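You operate a simulated robot arm through the tools that you are given. There is no shell and no other tool.

You are at the controls of a simulated robot arm. One attempt, no reset.

Task
Put the green-band beaker in the sink bowl. Take the blue spatula from the blending bench and leave it on the drip mat. Open the rings drawer, put the sink plug in the inside of the rings drawer and shut the drawer again. Fetch the small beaker and set it on the black test card. Press the plus button of the red mixer three times. Put the clear splash ring on the green slab. Any order will do. Set down upright: green-band beaker, small beaker.

It is judged by the outcome, as a careful person would: the job done as asked, and still so three seconds after it is handed in. It fails if anything else is knocked over, pushed out of place, dropped, spilled or broken.

Robot
A 5-joint arm with a three-finger gripper on a trunk, on a base that drives. Base frame: it is fixed to the floor where the robot stands at the start and does not move with it; the origin is under the middle of the robot, x ahead of it, y to its left, z up. Lengths are in mm, angles in degrees, forces in N, time in s.
With the tool pointing down near the work surface it reaches from about 240 to 640 mm from the robot's upright axis, wherever it stands. Its first joint turns from -166.0 to 166.0 degrees. Places, roughly: black test card [-3250, 500, 1000]; blue spatula (17x4x2 cm) [2600, -1600, 900]; clear splash ring (6x6x3 cm) [1500, 1300, 900]; drip mat (22x20 cm) [3140, -700, 900]; green slab (15x15x2 cm) [-2700, -100, 900]; green-band beaker (8x8x9 cm) [2900, -1200, 900]; inside of the rings drawer [3200, -800, 700]; plus button of the red mixer [2300, 900, 1400]; rings drawer [3100, -800, 800]; sink bowl [1400, -2100, 800]; sink plug (6x6x5 cm) [1200, -1900, 900]; small beaker (7x6x8 cm) [-1000, -800, 900]. The tool tilts only in the upright plane through the base axis and itself; it spins freely about its own axis. Payload 1.37 kg.
Tool frame: the origin (TCP) lies between the finger pads and is the grasp point; the fingertips stand 16 mm ahead of it; z points along the fingers, y is the line along which they close. The gripper opens to 101 mm. The gripper's body begins 82 mm behind the TCP.
Orientation is told as [roll, pitch, yaw] about the base's x, y, z axes, in that order, counted from this pose: with the fingers straight down and closing along the base's y, the tool's x points along the base's -x, its y along +y and its z along -z.

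Tools
- The arm moves only by the tool apply_moves. Its argument "deltas" is a list that holds one entry, the list of rows, each a list of 7 numbers: the shift along the base's x, y, z in mm, then the turn, a rotation vector about the base's x, y, z in rad, then the closure in counts, from 0 (fully open) to 255 (shut). In form: [[[dx, dy, dz, wx, wy, wz, grip], ...]]. A call has 1 to 20 rows; each row shifts and turns the commanded pose from where the row before left it. Each row takes 0.2 s and may step no farther than 50 mm and 8.6 degrees from the row before; otherwise, or with a gripper value out of range, the whole call is refused. Where a pose cannot be reached the arm comes as near as it can. A force on the tool above 40 N (or 10 N above the force at the start of the call, whichever is more), or a blocked arm, ends the call early, and 0.2 s more pass. Each finger travels about 45 mm/s and halts on what it meets, pressing with about 20 N; the grip force reading is that of the motor and also rises with nothing between the fingers. The clock runs only during rows and for 0.2 s after the last one: add rows that do not move to give the fingers time. The reply holds the time, the measured pose of the TCP, the force on the tool along the base axes, the opening and the grip force, in the units named above and with some noise, with the torque about the TCP (base axes, N m) and any sound that the robot's microphone picked up.
- Cameras (640 x 400 px; columns grow to the right, rows downward): "scene" is now at [13, 171.7, 1511.6]; the picture's right is [-0.11, -0.99, 0.00], its down [-0.56, 0.06, -0.83] and it looks along [0.82, -0.09, -0.56] (base axes); focal length 277 px, centre (320, 200). "wrist" rides on the gripper at [72, 20, -104] in the tool frame; the picture's right is [-0.26, 0.96, 0.00], its down [-0.76, -0.21, -0.62] and it looks along [-0.60, -0.16, 0.78] (tool axes); focal length 265 px, centre (320, 200). There is no depth. A picture from a camera that has moved, and an enlarged one, comes with that camera's place and axes in the base frame and with its lens. The place of the scene camera against the robot may be out by one fixed shift of up to 25 mm in any direction.
- get_image(camera): a new picture of that camera. No time passes.
- raise_lower(by): slides the trunk up (or, below 0, down) by that many mm; the arm and the scene camera ride with it, the base frame stays. It gives what a move gives, with no picture.
- steer(legs): drives the robot by 1 to 6 legs, each [ahead, left, turn to the left] in mm, mm and degrees, along the robot's own axes; the way and the turn of a leg run together, so that a leg with both is an arc; at most 1500 mm and 180 degrees a leg. The arm and the cameras ride along, it lands a little off, and it stops where it bumps. It gives what a move gives.
- pan_tilt(pan, tilt): turns the head with the scene camera to pan (to the left, within 155 degrees either way) and tilt (down, from -29 to 69), counted from straight ahead of the robot. It gives what a move gives.
- enlarge(camera, box): a new picture of the part [left, top, right, bottom] of that camera's present view, enlarged. No time passes.
- sign_off(): hands the job in; it is judged then, once.

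Nothing tells you exact positions but the pictures and the camera data. Unless the task says otherwise, let go and move clear before handing in.

The tools are called by a JSON object that holds its "name" and its "arguments". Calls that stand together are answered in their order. apply_moves: Moves the arm, as the interface text tells. Its arguments: {"type":"object","properties":{"deltas":{"type":"array","items":{"type":"array","items":{"type":"array","items":{"type":"number"}}}}},"required":["deltas"]} The other tools are called the same way: raise_lower (by) slides the trunk up or down; steer (legs) drives the base; pan_tilt (pan, tilt) turns the head that bears the scene camera; get_image (camera) takes a picture; enlarge (camera, box) takes an enlarged picture of a part of a camera's view; sign_off () hands the job in.

At the start:

```text
time: 0.0
position: [405.2, 159.7, 1142.0]
ee_rot: [0.0, -0.1, 0.2]
ft_force: [0.1, 0.8, 0.5]
torque: [-0.01, -0.02, 0.01]
finger_gap: 100.7
grasp_force: 0.1
trunk travel left (down, up): [-425.0, 165.0]
robot x, y, heading: [-1.8, 1.8, 0.0]
head pan, tilt: [-6.3, 34.3]
```

scene: 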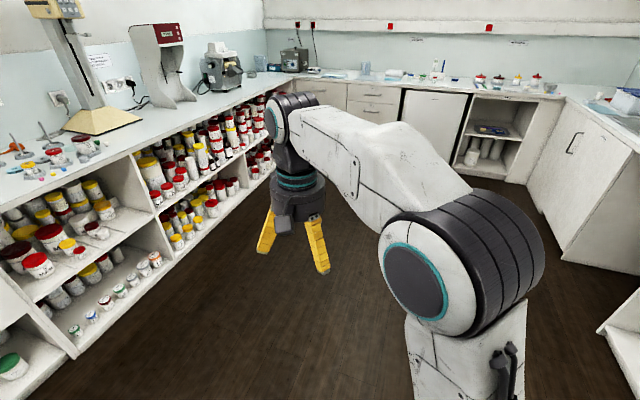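
wrist: 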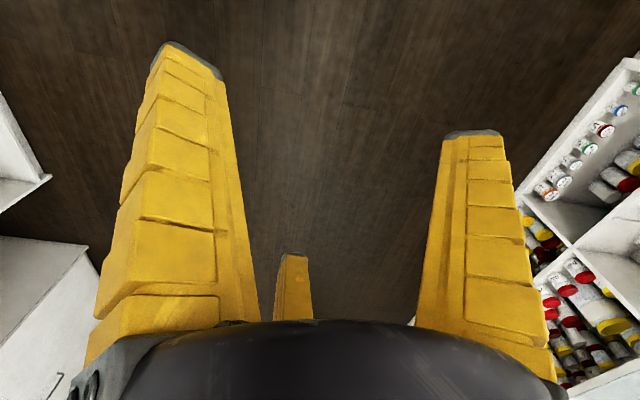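

I see a lab room with benches along the left and the far wall; the arm is in front of me over open floor. First I'll look around with the head to map the room.

{"name": "pan_tilt", "arguments": {"pan": 50, "tilt": 20}}

{"name": "get_image", "arguments": {"camera": "scene"}}

{"name": "pan_tilt", "arguments": {"pan": 0, "tilt": 15}}

{"name": "get_image", "arguments": {"camera": "scene"}}

{"name": "pan_tilt", "arguments": {"pan": -60, "tilt": 20}}

{"name": "get_image", "arguments": {"camera": "scene"}}

{"name": "pan_tilt", "arguments": {"pan": -120, "tilt": 20}}

{"name": "get_image", "arguments": {"camera": "scene"}}

{"name": "pan_tilt", "arguments": {"pan": 150, "tilt": 20}}

{"name": "get_image", "arguments": {"camera": "scene"}}

```text
time: 1.3
position: [405.2, 159.2, 1142.7]
ee_rot: [0.1, 0.0, 0.1]
ft_force: [-0.5, -0.7, -0.5]
torque: [-0.04, 0.01, -0.01]
finger_gap: 100.5
grasp_force: 0.1
trunk travel left (down, up): [-425.0, 165.0]
robot x, y, heading: [-1.8, -1.8, -0.1]
head pan, tilt: [50.0, 20.0]
```

```text
taken
camera scene: at [-15.0, 252.8, 1534.4], right [0.77, -0.64, 0.0], down [-0.22, -0.26, -0.94], along [0.6, 0.72, -0.34], focal length 277 px, centre (320, 200)
```

scene: 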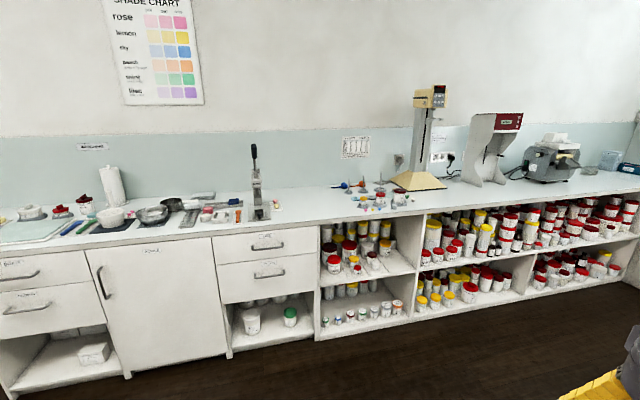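

```text
time: 2.4
position: [404.7, 160.1, 1142.8]
ee_rot: [0.0, 0.1, 0.0]
ft_force: [0.4, 0.6, 0.7]
torque: [0.01, -0.01, 0.04]
finger_gap: 100.7
grasp_force: 0.1
trunk travel left (down, up): [-425.0, 165.0]
robot x, y, heading: [1.3, -4.8, 0.1]
head pan, tilt: [0.0, 15.0]
```

```text
taken
camera scene: at [18.5, 181.6, 1542.6], right [0.0, -1.0, 0.0], down [-0.26, 0.0, -0.97], along [0.97, 0.0, -0.26], focal length 277 px, centre (320, 200)
```

scene: 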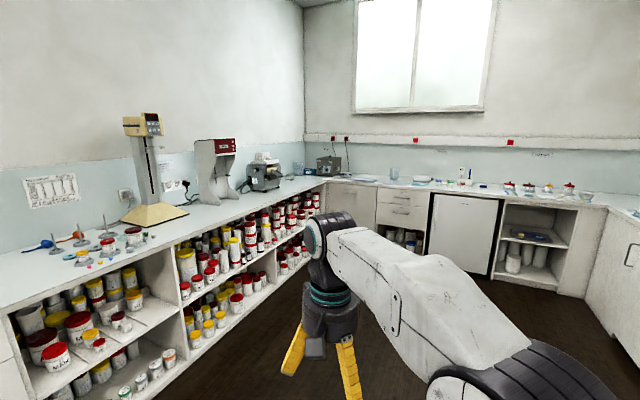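

```text
time: 3.7
position: [405.3, 158.9, 1142.2]
ee_rot: [0.0, -0.1, 0.0]
ft_force: [0.7, 0.4, -0.1]
torque: [0.0, 0.0, -0.01]
finger_gap: 100.6
grasp_force: 0.0
trunk travel left (down, up): [-425.0, 165.0]
robot x, y, heading: [-2.5, 1.1, -0.0]
head pan, tilt: [-60.0, 20.0]
```

```text
taken
camera scene: at [-28.3, 100.9, 1534.5], right [-0.87, -0.5, 0.0], down [-0.17, 0.3, -0.94], along [0.47, -0.81, -0.34], focal length 277 px, centre (320, 200)
```

scene: 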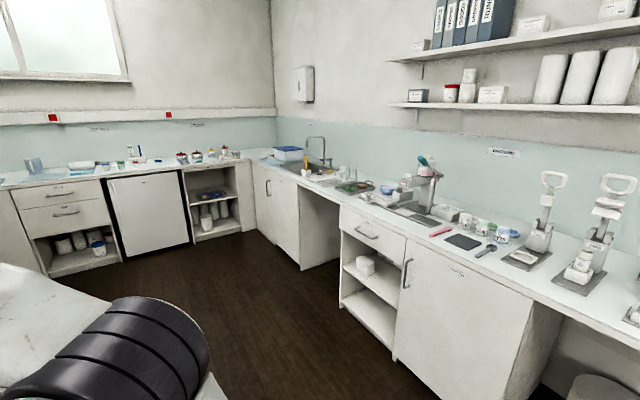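

```text
time: 5.0
position: [404.2, 159.3, 1142.7]
ee_rot: [0.0, 0.0, 0.0]
ft_force: [-0.4, 0.7, 0.0]
torque: [0.05, 0.0, 0.0]
finger_gap: 100.6
grasp_force: 0.1
trunk travel left (down, up): [-425.0, 165.0]
robot x, y, heading: [2.4, 2.8, 0.0]
head pan, tilt: [-120.0, 20.0]
```

```text
taken
camera scene: at [-121.4, 100.8, 1534.5], right [-0.87, 0.5, 0.0], down [0.17, 0.3, -0.94], along [-0.47, -0.81, -0.34], focal length 277 px, centre (320, 200)
```

scene: 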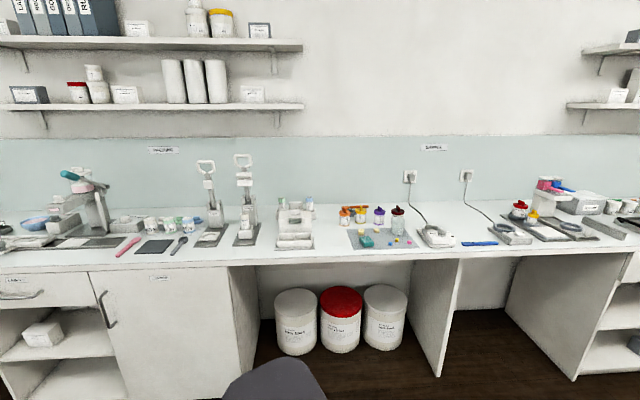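

```text
time: 8.8
position: [404.7, 159.2, 1142.9]
ee_rot: [0.0, 0.0, 0.1]
ft_force: [-0.1, -0.2, 0.0]
torque: [-0.01, 0.01, 0.04]
finger_gap: 100.2
grasp_force: 0.2
trunk travel left (down, up): [-425.0, 165.0]
robot x, y, heading: [-2.9, -1.1, 0.2]
head pan, tilt: [150.0, 20.0]
```

```text
taken
camera scene: at [-155.6, 228.1, 1534.5], right [0.5, 0.87, 0.0], down [0.3, -0.17, -0.94], along [-0.81, 0.47, -0.34], focal length 277 px, centre (320, 200)
```

scene: 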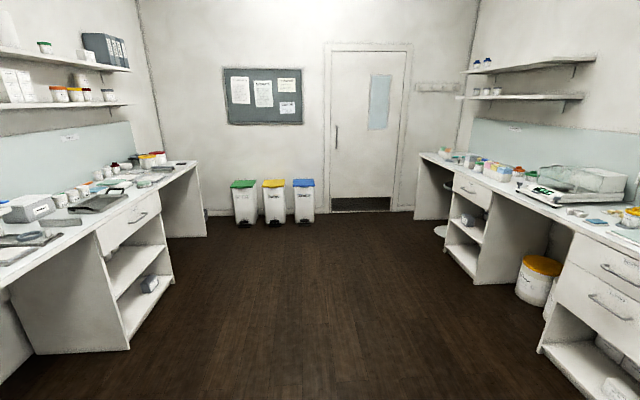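

The room seems turned about 30° to my frame: benches run left, right and far. I'll zoom in on the places where the items should be, starting with the splash ring on the left bench.

{"name": "pan_tilt", "arguments": {"pan": 38, "tilt": 22}}

{"name": "enlarge", "arguments": {"camera": "scene", "box": [240, 120, 400, 220]}}

{"name": "enlarge", "arguments": {"camera": "scene", "box": [400, 60, 560, 160]}}

{"name": "pan_tilt", "arguments": {"pan": -20, "tilt": 15}}

{"name": "enlarge", "arguments": {"camera": "scene", "box": [200, 140, 360, 240]}}

{"name": "enlarge", "arguments": {"camera": "scene", "box": [340, 140, 500, 240]}}

{"name": "pan_tilt", "arguments": {"pan": -60, "tilt": 20}}

{"name": "enlarge", "arguments": {"camera": "scene", "box": [240, 130, 400, 230]}}

{"name": "pan_tilt", "arguments": {"pan": -120, "tilt": 25}}

{"name": "enlarge", "arguments": {"camera": "scene", "box": [320, 130, 480, 230]}}

{"name": "pan_tilt", "arguments": {"pan": -155, "tilt": 20}}

{"name": "get_image", "arguments": {"camera": "scene"}}

```text
time: 10.7
position: [404.7, 158.8, 1142.4]
ee_rot: [0.0, 0.0, 0.0]
ft_force: [0.3, -0.5, -0.6]
torque: [0.02, 0.01, 0.01]
finger_gap: 100.5
grasp_force: 0.1
trunk travel left (down, up): [-425.0, 165.0]
robot x, y, heading: [-1.3, -1.5, -0.2]
head pan, tilt: [38.0, 22.0]
```

```text
4.00 times, centred on (320, 170) of scene
camera zoom: at [-1.8, 238.7, 1531.2], right [0.62, -0.79, 0.0], down [-0.29, -0.23, -0.93], along [0.73, 0.57, -0.37], focal length 1109 px, centre (320, 320)
```

zoom: 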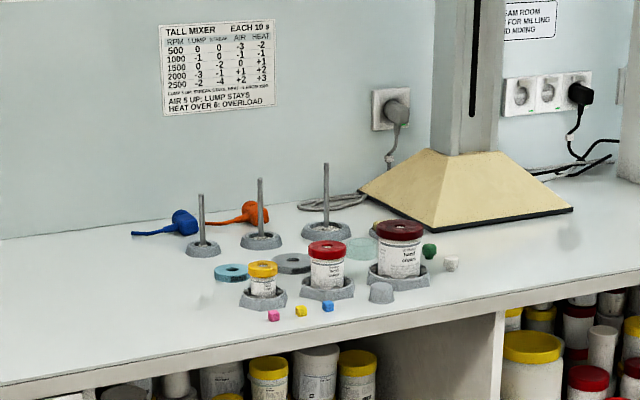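

```text
4.00 times, centred on (480, 110) of scene
camera zoom: at [-1.8, 238.7, 1531.2], right [0.62, -0.79, 0.0], down [-0.29, -0.23, -0.93], along [0.73, 0.57, -0.37], focal length 1109 px, centre (-320, 560)
```

zoom: 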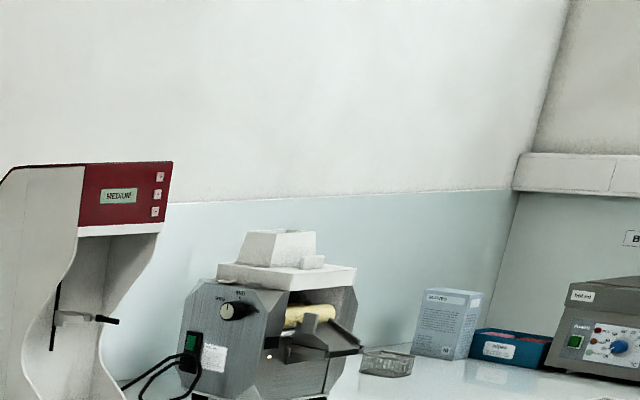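

```text
time: 11.9
position: [404.5, 160.0, 1143.0]
ee_rot: [-0.1, -0.1, 0.1]
ft_force: [-0.6, -1.4, 0.8]
torque: [0.02, 0.0, 0.0]
finger_gap: 100.6
grasp_force: 0.0
trunk travel left (down, up): [-425.0, 165.0]
robot x, y, heading: [0.9, 2.1, -0.1]
head pan, tilt: [-20.0, 15.0]
```

```text
4.00 times, centred on (280, 190) of scene
camera zoom: at [12.9, 149.6, 1542.6], right [-0.34, -0.94, 0.0], down [-0.24, 0.09, -0.97], along [0.91, -0.33, -0.26], focal length 1109 px, centre (480, 240)
```

zoom: 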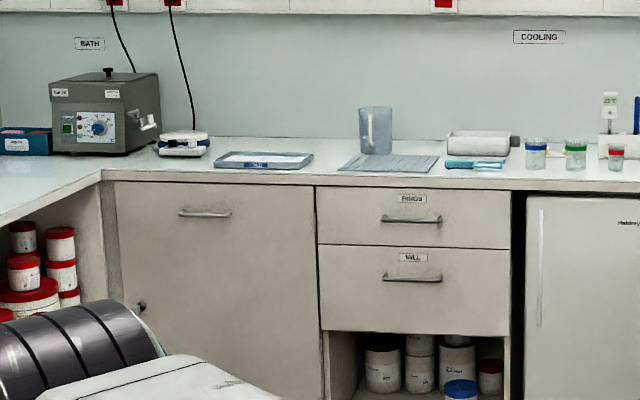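

```text
4.00 times, centred on (420, 190) of scene
camera zoom: at [12.9, 149.6, 1542.6], right [-0.34, -0.94, 0.0], down [-0.24, 0.09, -0.97], along [0.91, -0.33, -0.26], focal length 1109 px, centre (-80, 240)
```

zoom: 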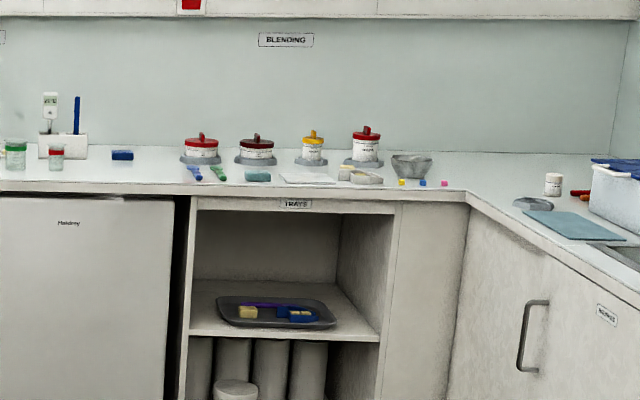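

```text
time: 13.0
position: [404.6, 158.7, 1142.7]
ee_rot: [0.0, 0.1, 0.0]
ft_force: [0.4, 0.0, 0.0]
torque: [0.02, 0.02, 0.01]
finger_gap: 100.4
grasp_force: 0.0
trunk travel left (down, up): [-425.0, 165.0]
robot x, y, heading: [-0.8, -2.0, -0.1]
head pan, tilt: [-60.0, 20.0]
```

```text
4.00 times, centred on (320, 180) of scene
camera zoom: at [-28.3, 100.9, 1534.5], right [-0.87, -0.5, 0.0], down [-0.17, 0.3, -0.94], along [0.47, -0.81, -0.34], focal length 1109 px, centre (320, 280)
```

zoom: 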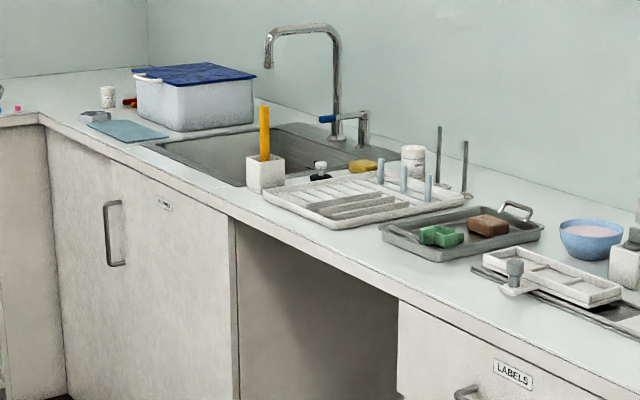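

```text
time: 14.3
position: [405.9, 159.6, 1143.2]
ee_rot: [0.0, 0.0, -0.1]
ft_force: [0.1, -0.5, -1.1]
torque: [-0.01, -0.01, -0.03]
finger_gap: 100.6
grasp_force: 0.0
trunk travel left (down, up): [-425.0, 165.0]
robot x, y, heading: [2.3, 1.7, -0.1]
head pan, tilt: [-120.0, 25.0]
```

```text
4.00 times, centred on (400, 180) of scene
camera zoom: at [-120.9, 101.7, 1526.4], right [-0.87, 0.5, 0.0], down [0.21, 0.37, -0.91], along [-0.45, -0.79, -0.42], focal length 1109 px, centre (0, 280)
```

zoom: 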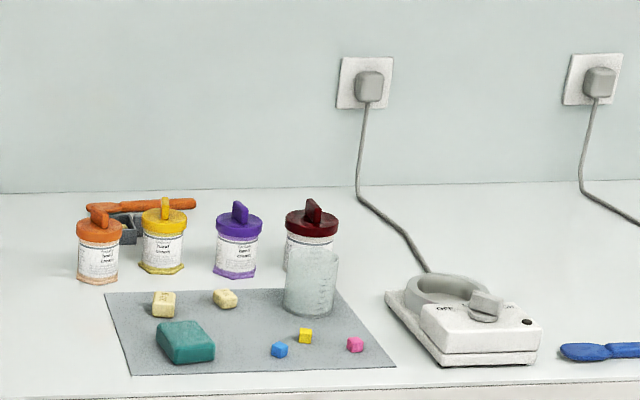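

```text
time: 15.3
position: [405.6, 159.3, 1142.4]
ee_rot: [-0.1, -0.1, 0.1]
ft_force: [-0.2, 0.3, 0.1]
torque: [0.03, 0.02, -0.01]
finger_gap: 100.7
grasp_force: 0.1
trunk travel left (down, up): [-425.0, 165.0]
robot x, y, heading: [0.0, -2.7, 0.1]
head pan, tilt: [-154.7, 20.0]
```

```text
taken
camera scene: at [-159.1, 141.6, 1534.4], right [-0.43, 0.9, 0.0], down [0.31, 0.15, -0.94], along [-0.85, -0.4, -0.34], focal length 277 px, centre (320, 200)
```

scene: 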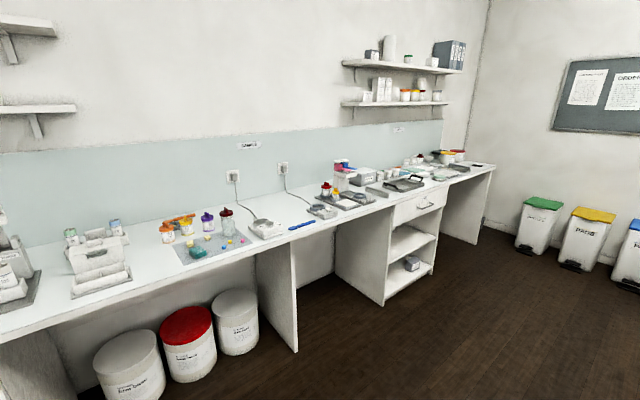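

I found most items. Before driving I want to know my own footprint, so I'll look down at the base.

{"name": "pan_tilt", "arguments": {"pan": 0, "tilt": 69}}

{"name": "get_image", "arguments": {"camera": "scene"}}

{"name": "pan_tilt", "arguments": {"pan": 90, "tilt": 69}}

{"name": "get_image", "arguments": {"camera": "scene"}}

{"name": "pan_tilt", "arguments": {"pan": -90, "tilt": 69}}

{"name": "get_image", "arguments": {"camera": "scene"}}

```text
time: 17.7
position: [404.9, 160.1, 1142.8]
ee_rot: [0.0, -0.1, 0.0]
ft_force: [-0.4, 0.5, 0.3]
torque: [-0.01, 0.0, 0.0]
finger_gap: 100.6
grasp_force: 0.1
trunk travel left (down, up): [-425.0, 165.0]
robot x, y, heading: [1.2, -2.7, 0.0]
head pan, tilt: [0.0, 68.8]
```

```text
taken
camera scene: at [-19.0, 181.5, 1466.9], right [0.0, -1.0, 0.0], down [-0.93, 0.0, -0.36], along [0.36, 0.0, -0.93], focal length 277 px, centre (320, 200)
```

scene: 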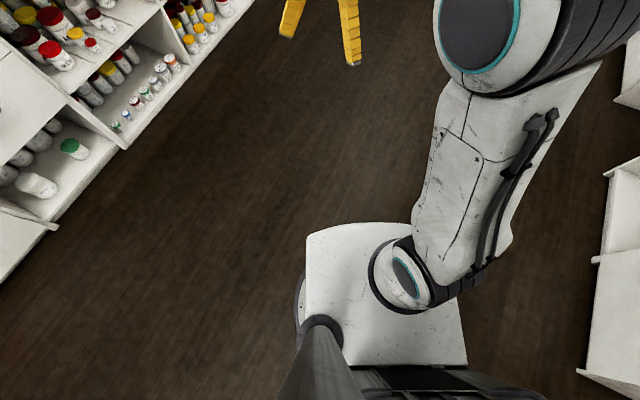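

```text
time: 19.4
position: [404.0, 160.2, 1142.7]
ee_rot: [0.0, 0.0, 0.0]
ft_force: [-1.5, 0.1, 0.0]
torque: [0.02, 0.03, -0.01]
finger_gap: 100.6
grasp_force: 0.1
trunk travel left (down, up): [-425.0, 165.0]
robot x, y, heading: [2.2, -0.9, -0.1]
head pan, tilt: [90.0, 68.8]
```

```text
taken
camera scene: at [-74.9, 237.4, 1466.9], right [1.0, 0.0, 0.0], down [0.0, -0.93, -0.36], along [0.0, 0.36, -0.93], focal length 277 px, centre (320, 200)
```

scene: 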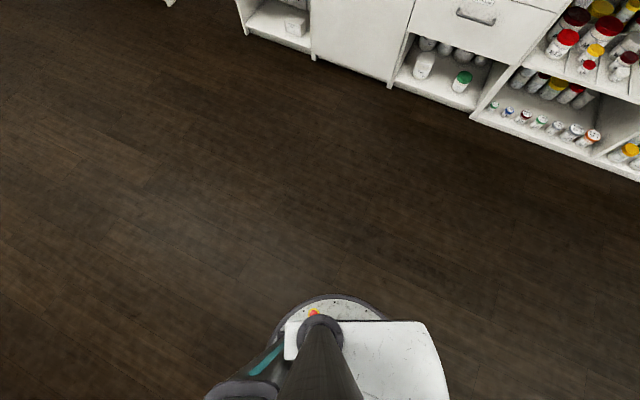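

```text
time: 22.1
position: [405.6, 160.2, 1143.8]
ee_rot: [0.0, 0.0, -0.1]
ft_force: [0.1, -0.2, 0.8]
torque: [-0.01, -0.01, 0.0]
finger_gap: 100.8
grasp_force: 0.0
trunk travel left (down, up): [-425.0, 165.0]
robot x, y, heading: [-1.5, 1.0, 0.1]
head pan, tilt: [-90.0, 68.8]
```

```text
taken
camera scene: at [-74.9, 125.6, 1466.9], right [-1.0, 0.0, 0.0], down [0.0, 0.93, -0.36], along [0.0, -0.36, -0.93], focal length 277 px, centre (320, 200)
```

scene: 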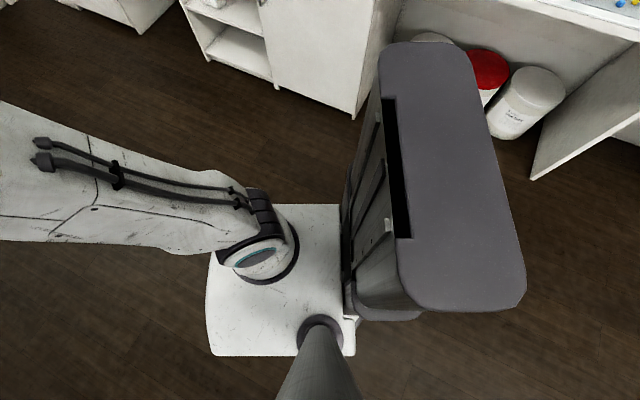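

The base looks round, about 270 mm in radius. The room axis lies near -25.3°, with the left bench edge about 1600 mm from the start. I'll turn to face the left bench and drive close to the splash ring.

{"name": "steer", "arguments": {"legs": [[0, 0, 64.7], [700, -829, 0], [350, 0, 0]]}}

{"name": "pan_tilt", "arguments": {"pan": 0, "tilt": 40}}

{"name": "get_image", "arguments": {"camera": "scene"}}

{"name": "get_image", "arguments": {"camera": "wrist"}}

```text
time: 32.4
position: [1212.9, 1053.2, 1142.7]
ee_rot: [0.0, 0.0, 65.0]
ft_force: [0.3, -0.5, -0.2]
torque: [-0.01, -0.01, -0.03]
finger_gap: 100.4
grasp_force: 0.1
trunk travel left (down, up): [-425.0, 165.0]
robot x, y, heading: [1185.6, 617.9, 65.1]
head pan, tilt: [-90.0, 68.8]
```

```text
time: 34.0
position: [1213.5, 1052.4, 1142.5]
ee_rot: [0.0, 0.0, 64.8]
ft_force: [0.5, 0.5, 0.2]
torque: [0.01, -0.01, 0.01]
finger_gap: 100.6
grasp_force: 0.1
trunk travel left (down, up): [-425.0, 165.0]
robot x, y, heading: [1182.9, 620.7, 64.8]
head pan, tilt: [0.0, 40.0]
```

```text
taken
camera scene: at [1023.0, 721.6, 1503.0], right [0.91, -0.42, 0.0], down [-0.27, -0.58, -0.77], along [0.33, 0.69, -0.64], focal length 277 px, centre (320, 200)
```

scene: 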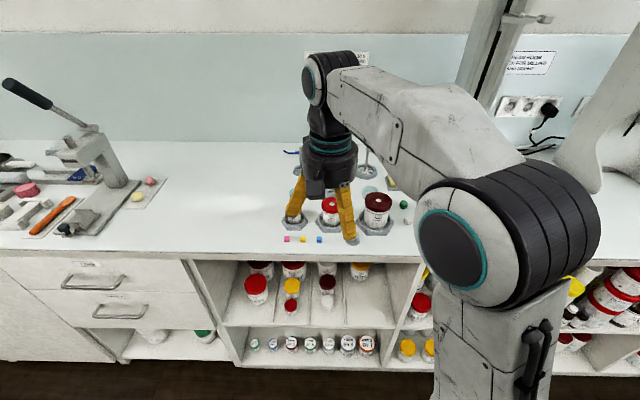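

```text
taken
camera wrist: at [1163.9, 996.3, 1245.5], right [-0.76, 0.65, 0.0], down [0.51, 0.6, 0.62], along [0.4, 0.47, -0.78], focal length 265 px, centre (320, 200)
```

wrist: 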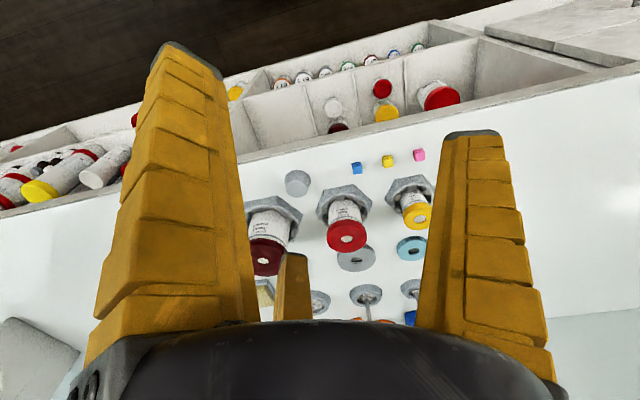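

The splash ring should be behind the jars with hex stands. I'll look closer at the gripper and the bench items.

{"name": "enlarge", "arguments": {"camera": "scene", "box": [230, 40, 430, 250]}}

{"name": "enlarge", "arguments": {"camera": "wrist", "box": [220, 150, 460, 330]}}

```text
1.90 times, centred on (330, 145) of scene
camera zoom: at [1023.0, 721.6, 1503.0], right [0.91, -0.42, 0.0], down [-0.27, -0.58, -0.77], along [0.33, 0.69, -0.64], focal length 528 px, centre (301, 305)
```

zoom: 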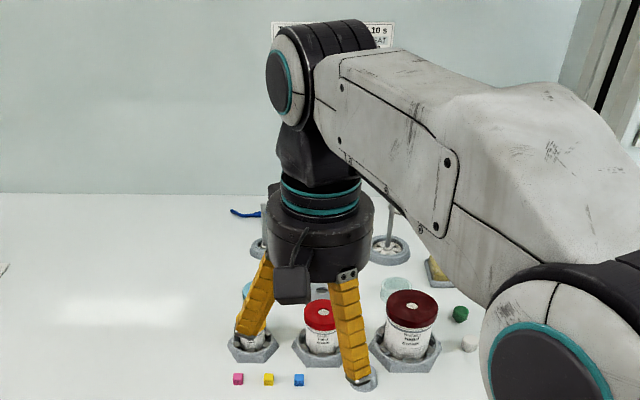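

```text
2.22 times, centred on (340, 240) of wrist
camera zoom: at [1163.9, 996.3, 1245.5], right [-0.76, 0.65, 0.0], down [0.51, 0.6, 0.62], along [0.4, 0.47, -0.78], focal length 590 px, centre (276, 111)
```

zoom: 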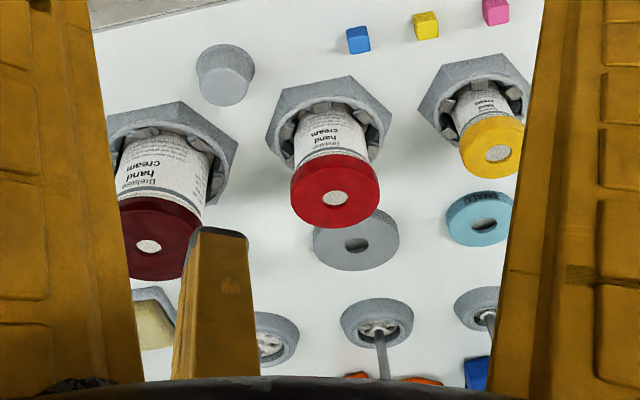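

The clear ring is the pale ring between the red and dark-red jars. The gripper looks odd in the wrist view (three yellow parts), so I'll close it once to see how the fingers really move.

{"name": "apply_moves", "arguments": {"deltas": [[[0, 0, 0, 0, 0, 0, 150], [0, 0, 0, 0, 0, 0, 150], [0, 0, 0, 0, 0, 0, 150], [0, 0, 0, 0, 0, 0, 150], [0, 0, 0, 0, 0, 0, 150]]]}}

{"name": "get_image", "arguments": {"camera": "wrist"}}

{"name": "enlarge", "arguments": {"camera": "scene", "box": [230, 40, 430, 250]}}

```text
time: 35.2
position: [1213.0, 1052.8, 1142.4]
ee_rot: [0.0, 0.0, 64.9]
ft_force: [0.1, 1.0, 0.0]
torque: [0.05, -0.05, 0.01]
finger_gap: 45.5
grasp_force: 3.3
trunk travel left (down, up): [-425.0, 165.0]
robot x, y, heading: [1184.5, 615.8, 64.8]
head pan, tilt: [0.0, 40.0]
```

```text
taken
camera wrist: at [1163.9, 996.3, 1245.4], right [-0.76, 0.65, 0.0], down [0.51, 0.6, 0.62], along [0.4, 0.47, -0.78], focal length 265 px, centre (320, 200)
```

wrist: 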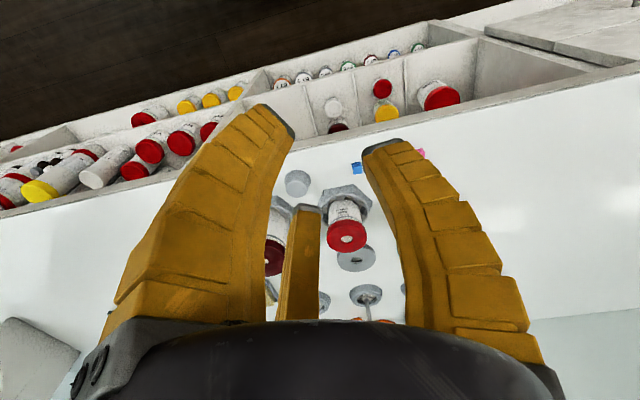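

```text
1.90 times, centred on (330, 145) of scene
camera zoom: at [1023.0, 721.6, 1503.0], right [0.91, -0.42, 0.0], down [-0.27, -0.58, -0.77], along [0.32, 0.69, -0.64], focal length 528 px, centre (301, 305)
```

zoom: 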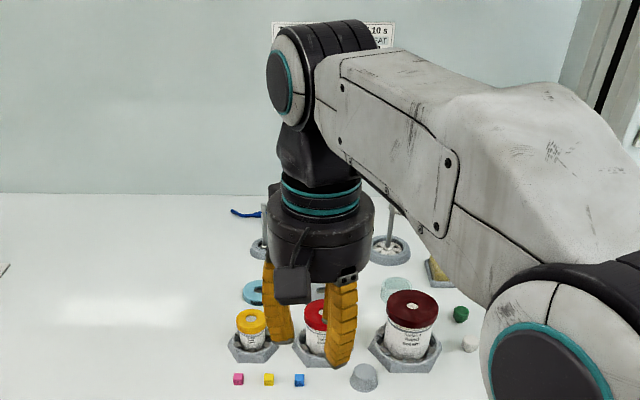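

The hand's skin has three curved fingers, but it does close around the TCP. The ring is at about (1490, 1317), and I need to be nearer, so I'll open the fingers and drive 190 mm ahead.

{"name": "steer", "arguments": {"legs": [[190, 0, 0]]}}

{"name": "apply_moves", "arguments": {"deltas": [[[0, 0, 0, 0, 0, 0, 0], [0, 0, 0, 0, 0, 0, 0], [0, 0, 0, 0, 0, 0, 0], [0, 0, 0, 0, 0, 0, 0], [0, 0, 0, 0, 0, 0, 0]]]}}

{"name": "pan_tilt", "arguments": {"pan": 0, "tilt": 50}}

{"name": "get_image", "arguments": {"camera": "scene"}}

{"name": "get_image", "arguments": {"camera": "wrist"}}

```text
time: 36.8
position: [1296.6, 1227.8, 1142.4]
ee_rot: [0.0, 0.0, 64.9]
ft_force: [0.2, 0.1, 0.4]
torque: [0.01, -0.01, 0.0]
finger_gap: 45.6
grasp_force: 3.0
trunk travel left (down, up): [-425.0, 165.0]
robot x, y, heading: [1262.8, 792.9, 64.8]
head pan, tilt: [0.0, 40.0]
```

```text
time: 38.0
position: [1294.8, 1227.8, 1143.1]
ee_rot: [0.0, -0.1, 64.8]
ft_force: [0.5, -0.1, -0.1]
torque: [0.0, 0.01, -0.01]
finger_gap: 100.5
grasp_force: 0.1
trunk travel left (down, up): [-425.0, 165.0]
robot x, y, heading: [1268.7, 794.8, 65.0]
head pan, tilt: [0.0, 40.0]
```

```text
time: 38.7
position: [1295.0, 1227.7, 1142.9]
ee_rot: [-0.1, 0.1, 64.8]
ft_force: [-0.4, 0.3, -0.7]
torque: [0.03, -0.01, -0.05]
finger_gap: 100.5
grasp_force: 0.1
trunk travel left (down, up): [-425.0, 165.0]
robot x, y, heading: [1269.4, 792.5, 64.7]
head pan, tilt: [0.0, 50.0]
```

```text
taken
camera scene: at [1101.6, 889.0, 1488.9], right [0.91, -0.43, 0.0], down [-0.33, -0.69, -0.64], along [0.27, 0.58, -0.77], focal length 277 px, centre (320, 200)
```

scene: 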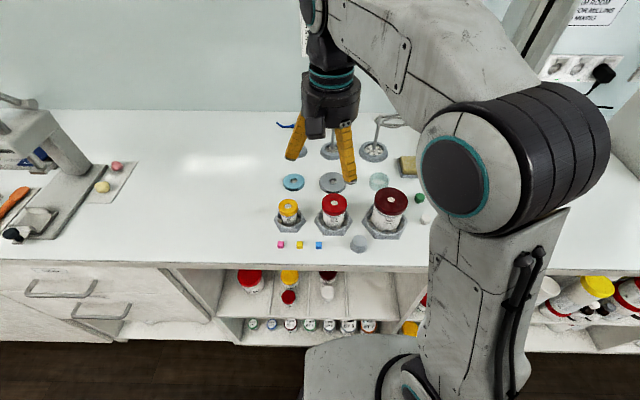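

```text
taken
camera wrist: at [1246.4, 1170.8, 1245.4], right [-0.76, 0.65, 0.0], down [0.51, 0.6, 0.62], along [0.4, 0.47, -0.78], focal length 265 px, centre (320, 200)
```

wrist: 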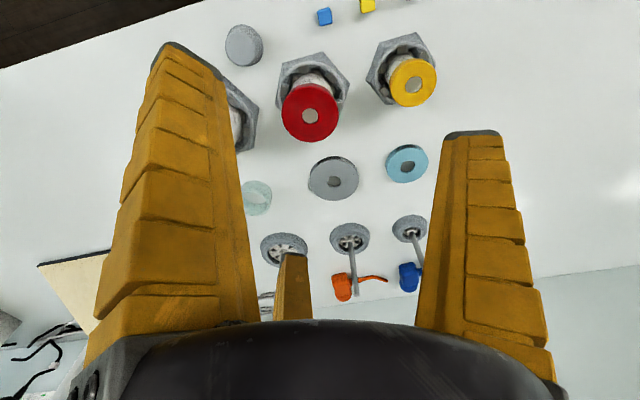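

The ring shows in both views; the wrist camera puts it near (1496, 1297). I'll move above it at safe height and check again.

{"name": "apply_moves", "arguments": {"deltas": [[[40, 14, 0, 0, 0, 0, 0], [40, 14, 0, 0, 0, 0, 0], [40, 14, 0, 0, 0, 0, 0], [40, 14, 0, 0, 0, 0, 0], [41, 13, 0, 0, 0, 0, 0], [0, 0, -30, 0, 0, 0, 0], [0, 0, -30, 0, 0, 0, 0], [0, 0, 0, 0, 0, 0, 0]]]}}

{"name": "get_image", "arguments": {"camera": "wrist"}}

{"name": "enlarge", "arguments": {"camera": "scene", "box": [260, 100, 460, 260]}}

```text
time: 40.5
position: [1498.2, 1296.4, 1081.9]
ee_rot: [0.0, -0.1, 64.9]
ft_force: [-0.3, 0.7, -0.3]
torque: [0.02, 0.0, -0.01]
finger_gap: 100.7
grasp_force: 0.0
trunk travel left (down, up): [-425.0, 165.0]
robot x, y, heading: [1264.3, 794.1, 64.7]
head pan, tilt: [0.0, 50.0]
```

```text
taken
camera wrist: at [1448.7, 1240.8, 1184.5], right [-0.76, 0.65, 0.0], down [0.51, 0.6, 0.62], along [0.4, 0.47, -0.78], focal length 265 px, centre (320, 200)
```

wrist: 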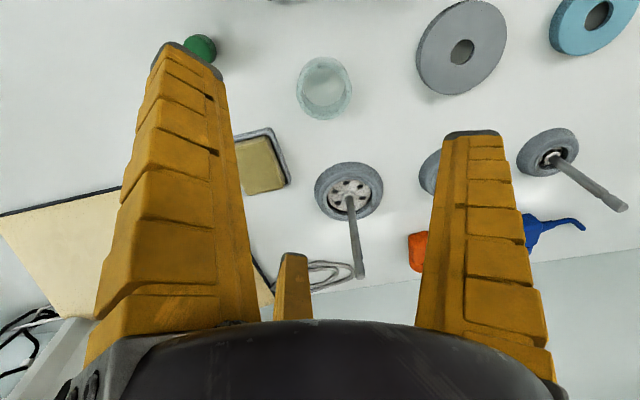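

```text
2.50 times, centred on (360, 180) of scene
camera zoom: at [1101.8, 889.3, 1488.9], right [0.9, -0.43, 0.0], down [-0.33, -0.69, -0.64], along [0.27, 0.58, -0.77], focal length 693 px, centre (220, 250)
```

zoom: 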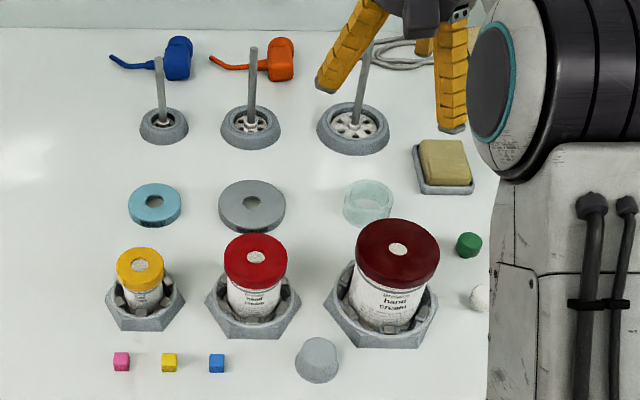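

The ring sits almost exactly beneath the TCP. I'll descend to about z 921 and close on it.

{"name": "apply_moves", "arguments": {"deltas": [[[-2, 2, -40, 0, 0, 0, 0], [0, 0, -40, 0, 0, 0, 0], [0, 0, -40, 0, 0, 0, 0], [0, 0, -20, 0, 0, 0, 0], [0, 0, -10, 0, 0, 0, 0], [0, 0, -9, 0, 0, 0, 0], [0, 0, 0, 0, 0, 0, 0]]]}}

{"name": "get_image", "arguments": {"camera": "wrist"}}

{"name": "get_image", "arguments": {"camera": "scene"}}

```text
time: 42.1
position: [1495.5, 1299.5, 923.6]
ee_rot: [0.0, 0.0, 64.9]
ft_force: [0.5, 0.6, 0.2]
torque: [-0.01, 0.0, -0.01]
finger_gap: 100.7
grasp_force: 0.1
trunk travel left (down, up): [-425.0, 165.0]
robot x, y, heading: [1272.5, 794.1, 64.7]
head pan, tilt: [0.0, 50.0]
```

```text
taken
camera wrist: at [1445.7, 1242.2, 1025.6], right [-0.76, 0.65, 0.0], down [0.51, 0.6, 0.62], along [0.4, 0.47, -0.78], focal length 265 px, centre (320, 200)
```

wrist: 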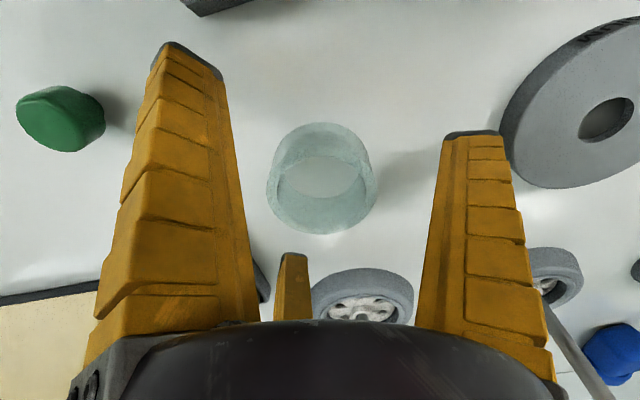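

```text
taken
camera scene: at [1101.6, 889.1, 1488.9], right [0.91, -0.43, 0.0], down [-0.33, -0.69, -0.64], along [0.27, 0.58, -0.77], focal length 277 px, centre (320, 200)
```

scene: 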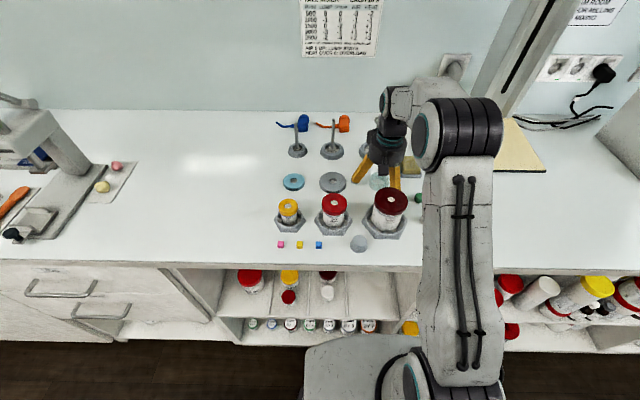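

The ring is centred between the fingers. Closing on it now.

{"name": "apply_moves", "arguments": {"deltas": [[[0, 0, 0, 0, 0, 0, 200], [0, 0, 0, 0, 0, 0, 200], [0, 0, 0, 0, 0, 0, 200], [0, 0, 0, 0, 0, 0, 200], [0, 0, 0, 0, 0, 0, 200], [0, 0, 0, 0, 0, 0, 200]]]}}

{"name": "get_image", "arguments": {"camera": "wrist"}}

```text
time: 43.5
position: [1495.1, 1298.5, 923.8]
ee_rot: [-0.1, 0.0, 64.8]
ft_force: [-0.3, 1.3, 3.3]
torque: [0.07, 0.07, -0.02]
finger_gap: 49.6
grasp_force: 19.8
trunk travel left (down, up): [-425.0, 165.0]
robot x, y, heading: [1265.8, 792.3, 64.7]
head pan, tilt: [0.0, 50.0]
```

```text
taken
camera wrist: at [1445.7, 1242.2, 1026.3], right [-0.76, 0.65, 0.0], down [0.51, 0.6, 0.62], along [0.4, 0.47, -0.78], focal length 265 px, centre (320, 200)
```

wrist: 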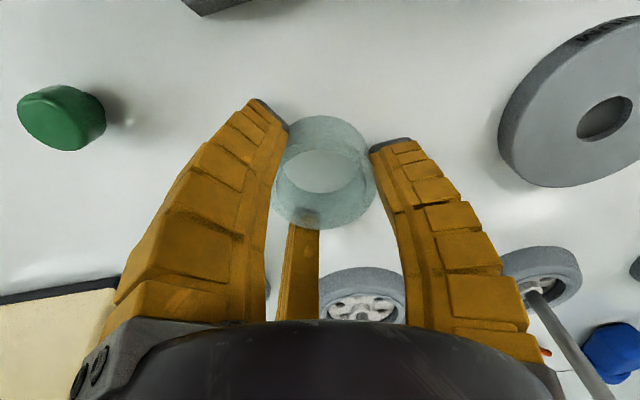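

It grips at 49.6 mm with 20 N. Lifting straight up.

{"name": "apply_moves", "arguments": {"deltas": [[[0, 0, 20, 0, 0, 0, 200], [0, 0, 40, 0, 0, 0, 200], [0, 0, 40, 0, 0, 0, 200], [0, 0, 40, 0, 0, 0, 200], [0, 0, 40, 0, 0, 0, 200], [0, 0, 40, 0, 0, 0, 200], [0, 0, 0, 0, 0, 0, 200]]]}}

{"name": "get_image", "arguments": {"camera": "wrist"}}

```text
time: 45.1
position: [1492.4, 1296.2, 1142.6]
ee_rot: [0.1, 0.0, 64.8]
ft_force: [-0.3, 0.1, -0.4]
torque: [-0.05, 0.01, -0.02]
finger_gap: 49.7
grasp_force: 19.7
trunk travel left (down, up): [-425.0, 165.0]
robot x, y, heading: [1268.4, 796.3, 64.8]
head pan, tilt: [0.0, 50.0]
```

```text
taken
camera wrist: at [1444.1, 1240.7, 1244.7], right [-0.76, 0.65, 0.0], down [0.51, 0.6, 0.62], along [0.4, 0.47, -0.78], focal length 265 px, centre (320, 200)
```

wrist: 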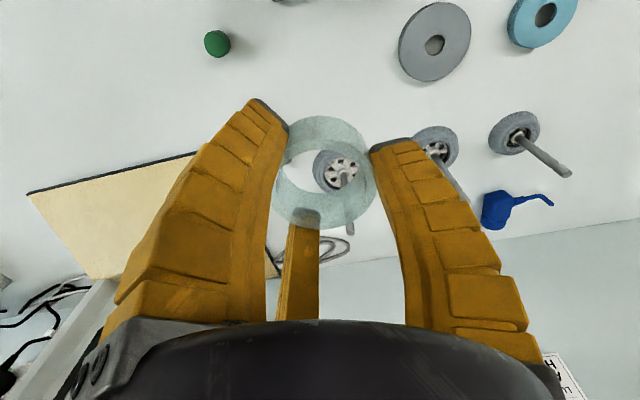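

The ring is held well. Now I'll back off, turn round and drive along the room to the green slab on the right-hand bench.

{"name": "steer", "arguments": {"legs": [[-900, 0, 0], [0, 0, 180], [0, -1200, 0], [0, -1200, 0], [400, -804, 0]]}}

{"name": "pan_tilt", "arguments": {"pan": 0, "tilt": 25}}

{"name": "get_image", "arguments": {"camera": "scene"}}

{"name": "pan_tilt", "arguments": {"pan": -45, "tilt": 25}}

{"name": "get_image", "arguments": {"camera": "scene"}}

{"name": "pan_tilt", "arguments": {"pan": 45, "tilt": 25}}

{"name": "get_image", "arguments": {"camera": "scene"}}

```text
time: 72.8
position: [-2408.2, 450.9, 1141.9]
ee_rot: [0.1, -0.1, -116.0]
ft_force: [-0.4, -0.1, -1.4]
torque: [0.0, -0.01, 0.02]
finger_gap: 49.5
grasp_force: 20.1
trunk travel left (down, up): [-425.0, 165.0]
robot x, y, heading: [-2176.8, 950.0, -115.9]
head pan, tilt: [0.0, 50.0]
```

```text
time: 73.7
position: [-2409.8, 451.0, 1142.1]
ee_rot: [-0.1, -0.1, -116.1]
ft_force: [0.2, -0.5, -0.1]
torque: [-0.02, -0.01, 0.04]
finger_gap: 49.5
grasp_force: 19.9
trunk travel left (down, up): [-425.0, 165.0]
robot x, y, heading: [-2173.0, 951.6, -115.8]
head pan, tilt: [0.0, 25.0]
```

```text
taken
camera scene: at [-2047.7, 852.9, 1526.3], right [-0.9, 0.44, 0.0], down [0.19, 0.38, -0.91], along [-0.4, -0.81, -0.42], focal length 277 px, centre (320, 200)
```

scene: 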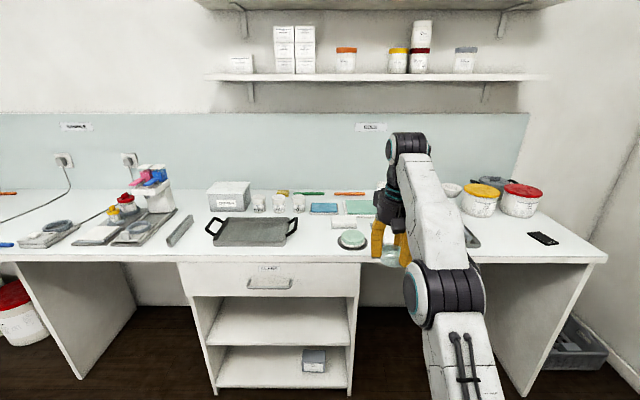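

```text
time: 74.8
position: [-2409.2, 451.7, 1141.8]
ee_rot: [0.0, -0.2, -116.0]
ft_force: [0.3, 0.1, -0.1]
torque: [-0.05, 0.01, -0.01]
finger_gap: 49.2
grasp_force: 20.2
trunk travel left (down, up): [-425.0, 165.0]
robot x, y, heading: [-2175.8, 951.4, -116.2]
head pan, tilt: [-45.0, 25.0]
```

```text
taken
camera scene: at [-2094.4, 905.6, 1526.4], right [-0.33, 0.95, 0.0], down [0.4, 0.14, -0.91], along [-0.86, -0.3, -0.42], focal length 277 px, centre (320, 200)
```

scene: 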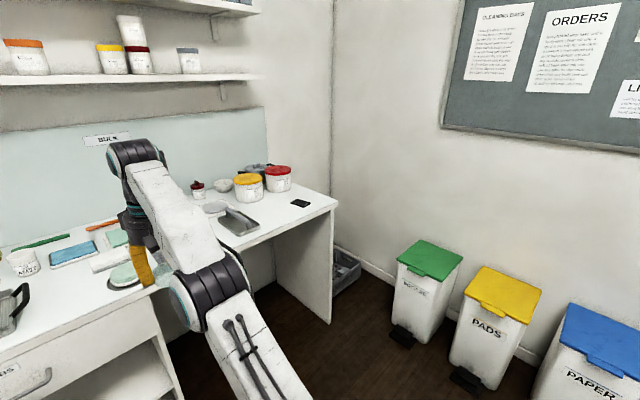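

```text
time: 76.4
position: [-2408.9, 451.4, 1142.2]
ee_rot: [-0.1, -0.2, -116.0]
ft_force: [0.7, -0.2, 0.0]
torque: [-0.04, 0.0, 0.02]
finger_gap: 49.5
grasp_force: 20.1
trunk travel left (down, up): [-425.0, 165.0]
robot x, y, heading: [-2173.3, 949.6, -116.0]
head pan, tilt: [45.0, 25.0]
```

```text
taken
camera scene: at [-1977.3, 848.6, 1526.4], right [-0.95, -0.33, 0.0], down [-0.14, 0.4, -0.91], along [0.29, -0.86, -0.42], focal length 277 px, centre (320, 200)
```

scene: 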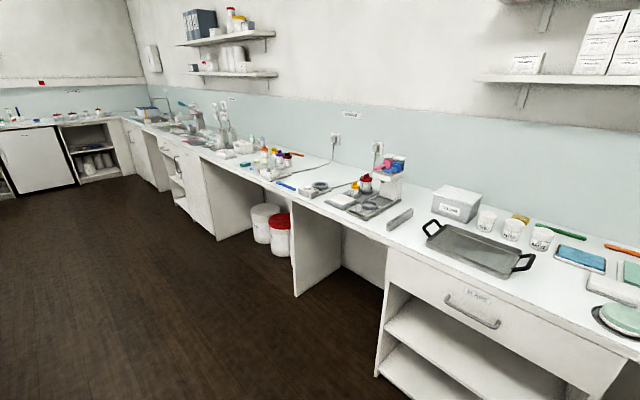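

I see the right-hand bench with a tray, a green round pad, a blue slab, and something green behind my gripper; a black card lies near the bench end. I'll zoom in to identify the slab.

{"name": "pan_tilt", "arguments": {"pan": 0, "tilt": 30}}

{"name": "enlarge", "arguments": {"camera": "scene", "box": [260, 130, 420, 230]}}

{"name": "enlarge", "arguments": {"camera": "scene", "box": [440, 130, 600, 230]}}

{"name": "get_image", "arguments": {"camera": "wrist"}}

```text
time: 77.6
position: [-2409.1, 450.5, 1142.8]
ee_rot: [-0.1, -0.1, -116.0]
ft_force: [0.5, -0.5, -0.7]
torque: [0.01, 0.0, -0.04]
finger_gap: 49.4
grasp_force: 19.8
trunk travel left (down, up): [-425.0, 165.0]
robot x, y, heading: [-2176.6, 952.8, -116.1]
head pan, tilt: [0.0, 30.0]
```

```text
4.00 times, centred on (340, 180) of scene
camera zoom: at [-2046.9, 854.4, 1518.4], right [-0.9, 0.44, 0.0], down [0.22, 0.45, -0.87], along [-0.38, -0.78, -0.5], focal length 1109 px, centre (240, 280)
```

zoom: 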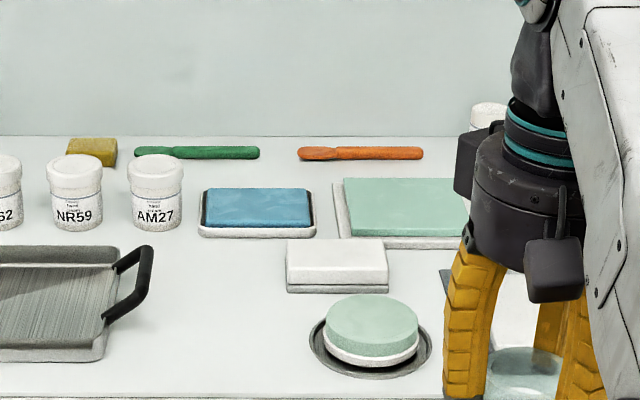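

```text
4.00 times, centred on (520, 180) of scene
camera zoom: at [-2046.9, 854.4, 1518.4], right [-0.9, 0.44, 0.0], down [0.22, 0.45, -0.87], along [-0.38, -0.78, -0.5], focal length 1109 px, centre (-480, 280)
```

zoom: 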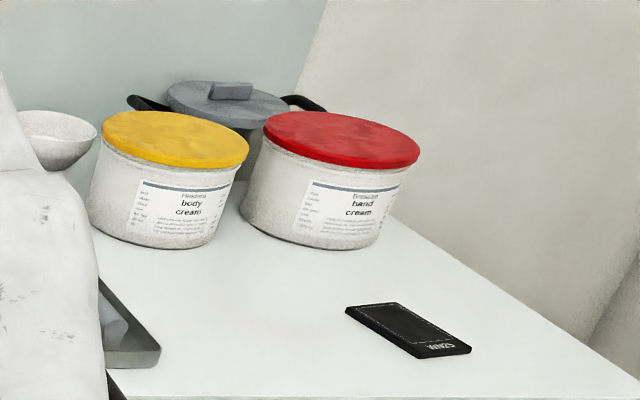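

```text
taken
camera wrist: at [-2360.7, 508.0, 1244.6], right [0.75, -0.66, 0.0], down [-0.52, -0.59, 0.62], along [-0.41, -0.47, -0.78], focal length 265 px, centre (320, 200)
```

wrist: 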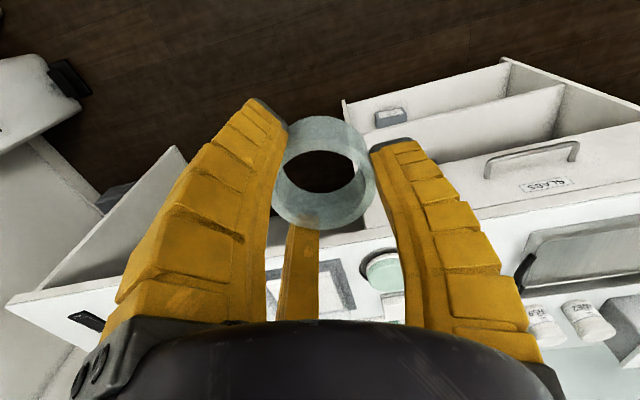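

The green slab is the square one on a white tray at about (-2745, -130); the round green pad is something else. The black card is at the bench end. I'll drive up to the bench with the slab straight ahead.

{"name": "steer", "arguments": {"legs": [[0, -40, 0.7], [540, 0, 0]]}}

{"name": "pan_tilt", "arguments": {"pan": 0, "tilt": 50}}

{"name": "get_image", "arguments": {"camera": "scene"}}

{"name": "get_image", "arguments": {"camera": "wrist"}}

```text
time: 81.2
position: [-2668.5, -18.6, 1141.5]
ee_rot: [0.0, -0.1, -115.2]
ft_force: [0.4, 0.0, 0.9]
torque: [-0.02, -0.01, 0.0]
finger_gap: 49.4
grasp_force: 20.6
trunk travel left (down, up): [-425.0, 165.0]
robot x, y, heading: [-2442.0, 483.2, -115.2]
head pan, tilt: [0.0, 30.0]
```

```text
time: 82.0
position: [-2668.6, -18.3, 1141.5]
ee_rot: [0.0, -0.1, -115.2]
ft_force: [-0.2, -0.2, 0.2]
torque: [0.03, -0.01, -0.02]
finger_gap: 49.7
grasp_force: 20.0
trunk travel left (down, up): [-425.0, 165.0]
robot x, y, heading: [-2441.2, 483.8, -115.3]
head pan, tilt: [0.0, 50.0]
```

```text
taken
camera scene: at [-2305.6, 401.3, 1488.9], right [-0.9, 0.43, 0.0], down [0.33, 0.69, -0.64], along [-0.27, -0.58, -0.77], focal length 277 px, centre (320, 200)
```

scene: 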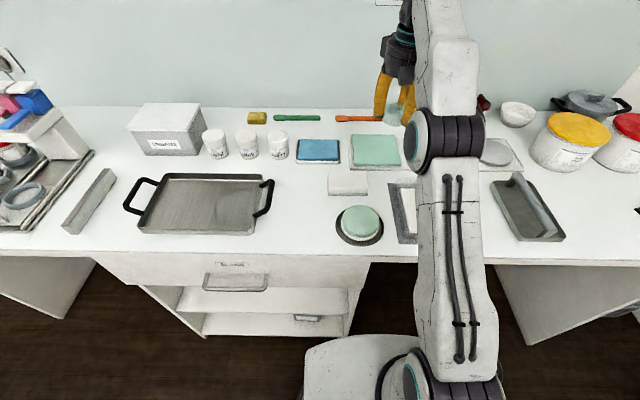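

```text
taken
camera wrist: at [-2620.6, 38.4, 1244.6], right [0.76, -0.65, 0.0], down [-0.51, -0.59, 0.62], along [-0.4, -0.47, -0.78], focal length 265 px, centre (320, 200)
```

wrist: 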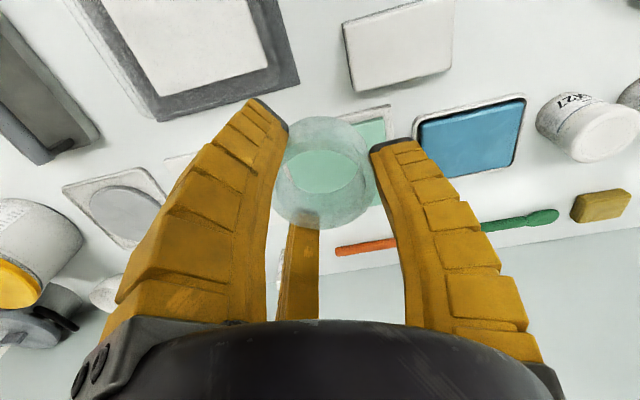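

The slab's centre is about (-2760, -122), still too far. I'll edge ahead 35 mm and bring the ring nearer the slab, staying high.

{"name": "steer", "arguments": {"legs": [[36, 0, 0]]}}

{"name": "apply_moves", "arguments": {"deltas": [[[-20, -20, -40, 0, 0, 0, 200], [-20, -20, -40, 0, 0, 0, 200], [-20, -10, -40, 0, 0, 0, 200], [0, 0, 0, 0, 0, 0, 200]]]}}

{"name": "get_image", "arguments": {"camera": "wrist"}}

{"name": "get_image", "arguments": {"camera": "scene"}}

```text
time: 82.8
position: [-2683.8, -51.8, 1141.5]
ee_rot: [0.0, 0.0, -115.3]
ft_force: [1.5, -0.7, -0.5]
torque: [0.04, 0.0, 0.0]
finger_gap: 49.4
grasp_force: 19.8
trunk travel left (down, up): [-425.0, 165.0]
robot x, y, heading: [-2453.5, 453.1, -115.4]
head pan, tilt: [0.0, 50.0]
```

```text
time: 83.8
position: [-2743.2, -95.1, 1021.2]
ee_rot: [0.1, -0.1, -115.2]
ft_force: [0.0, 0.6, -1.3]
torque: [0.02, -0.03, 0.04]
finger_gap: 49.7
grasp_force: 19.8
out of reach, approached as far as the arm can: row 2
trunk travel left (down, up): [-425.0, 165.0]
robot x, y, heading: [-2459.1, 453.0, -115.2]
head pan, tilt: [0.0, 50.0]
```

```text
taken
camera wrist: at [-2695.7, -38.0, 1123.5], right [0.76, -0.65, 0.0], down [-0.51, -0.59, 0.62], along [-0.4, -0.47, -0.78], focal length 265 px, centre (320, 200)
```

wrist: 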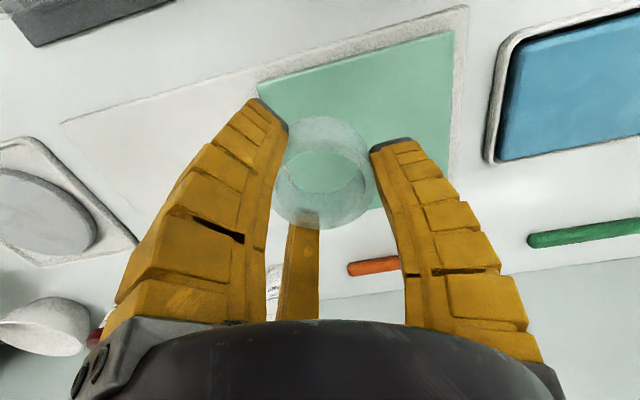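

```text
taken
camera scene: at [-2320.9, 369.1, 1488.9], right [-0.9, 0.43, 0.0], down [0.33, 0.69, -0.64], along [-0.27, -0.58, -0.77], focal length 277 px, centre (320, 200)
```

scene: 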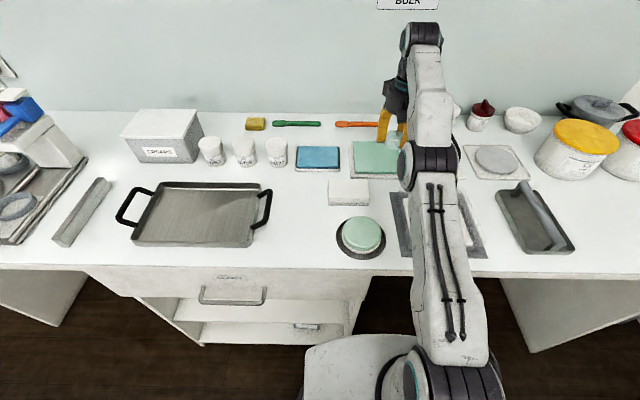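

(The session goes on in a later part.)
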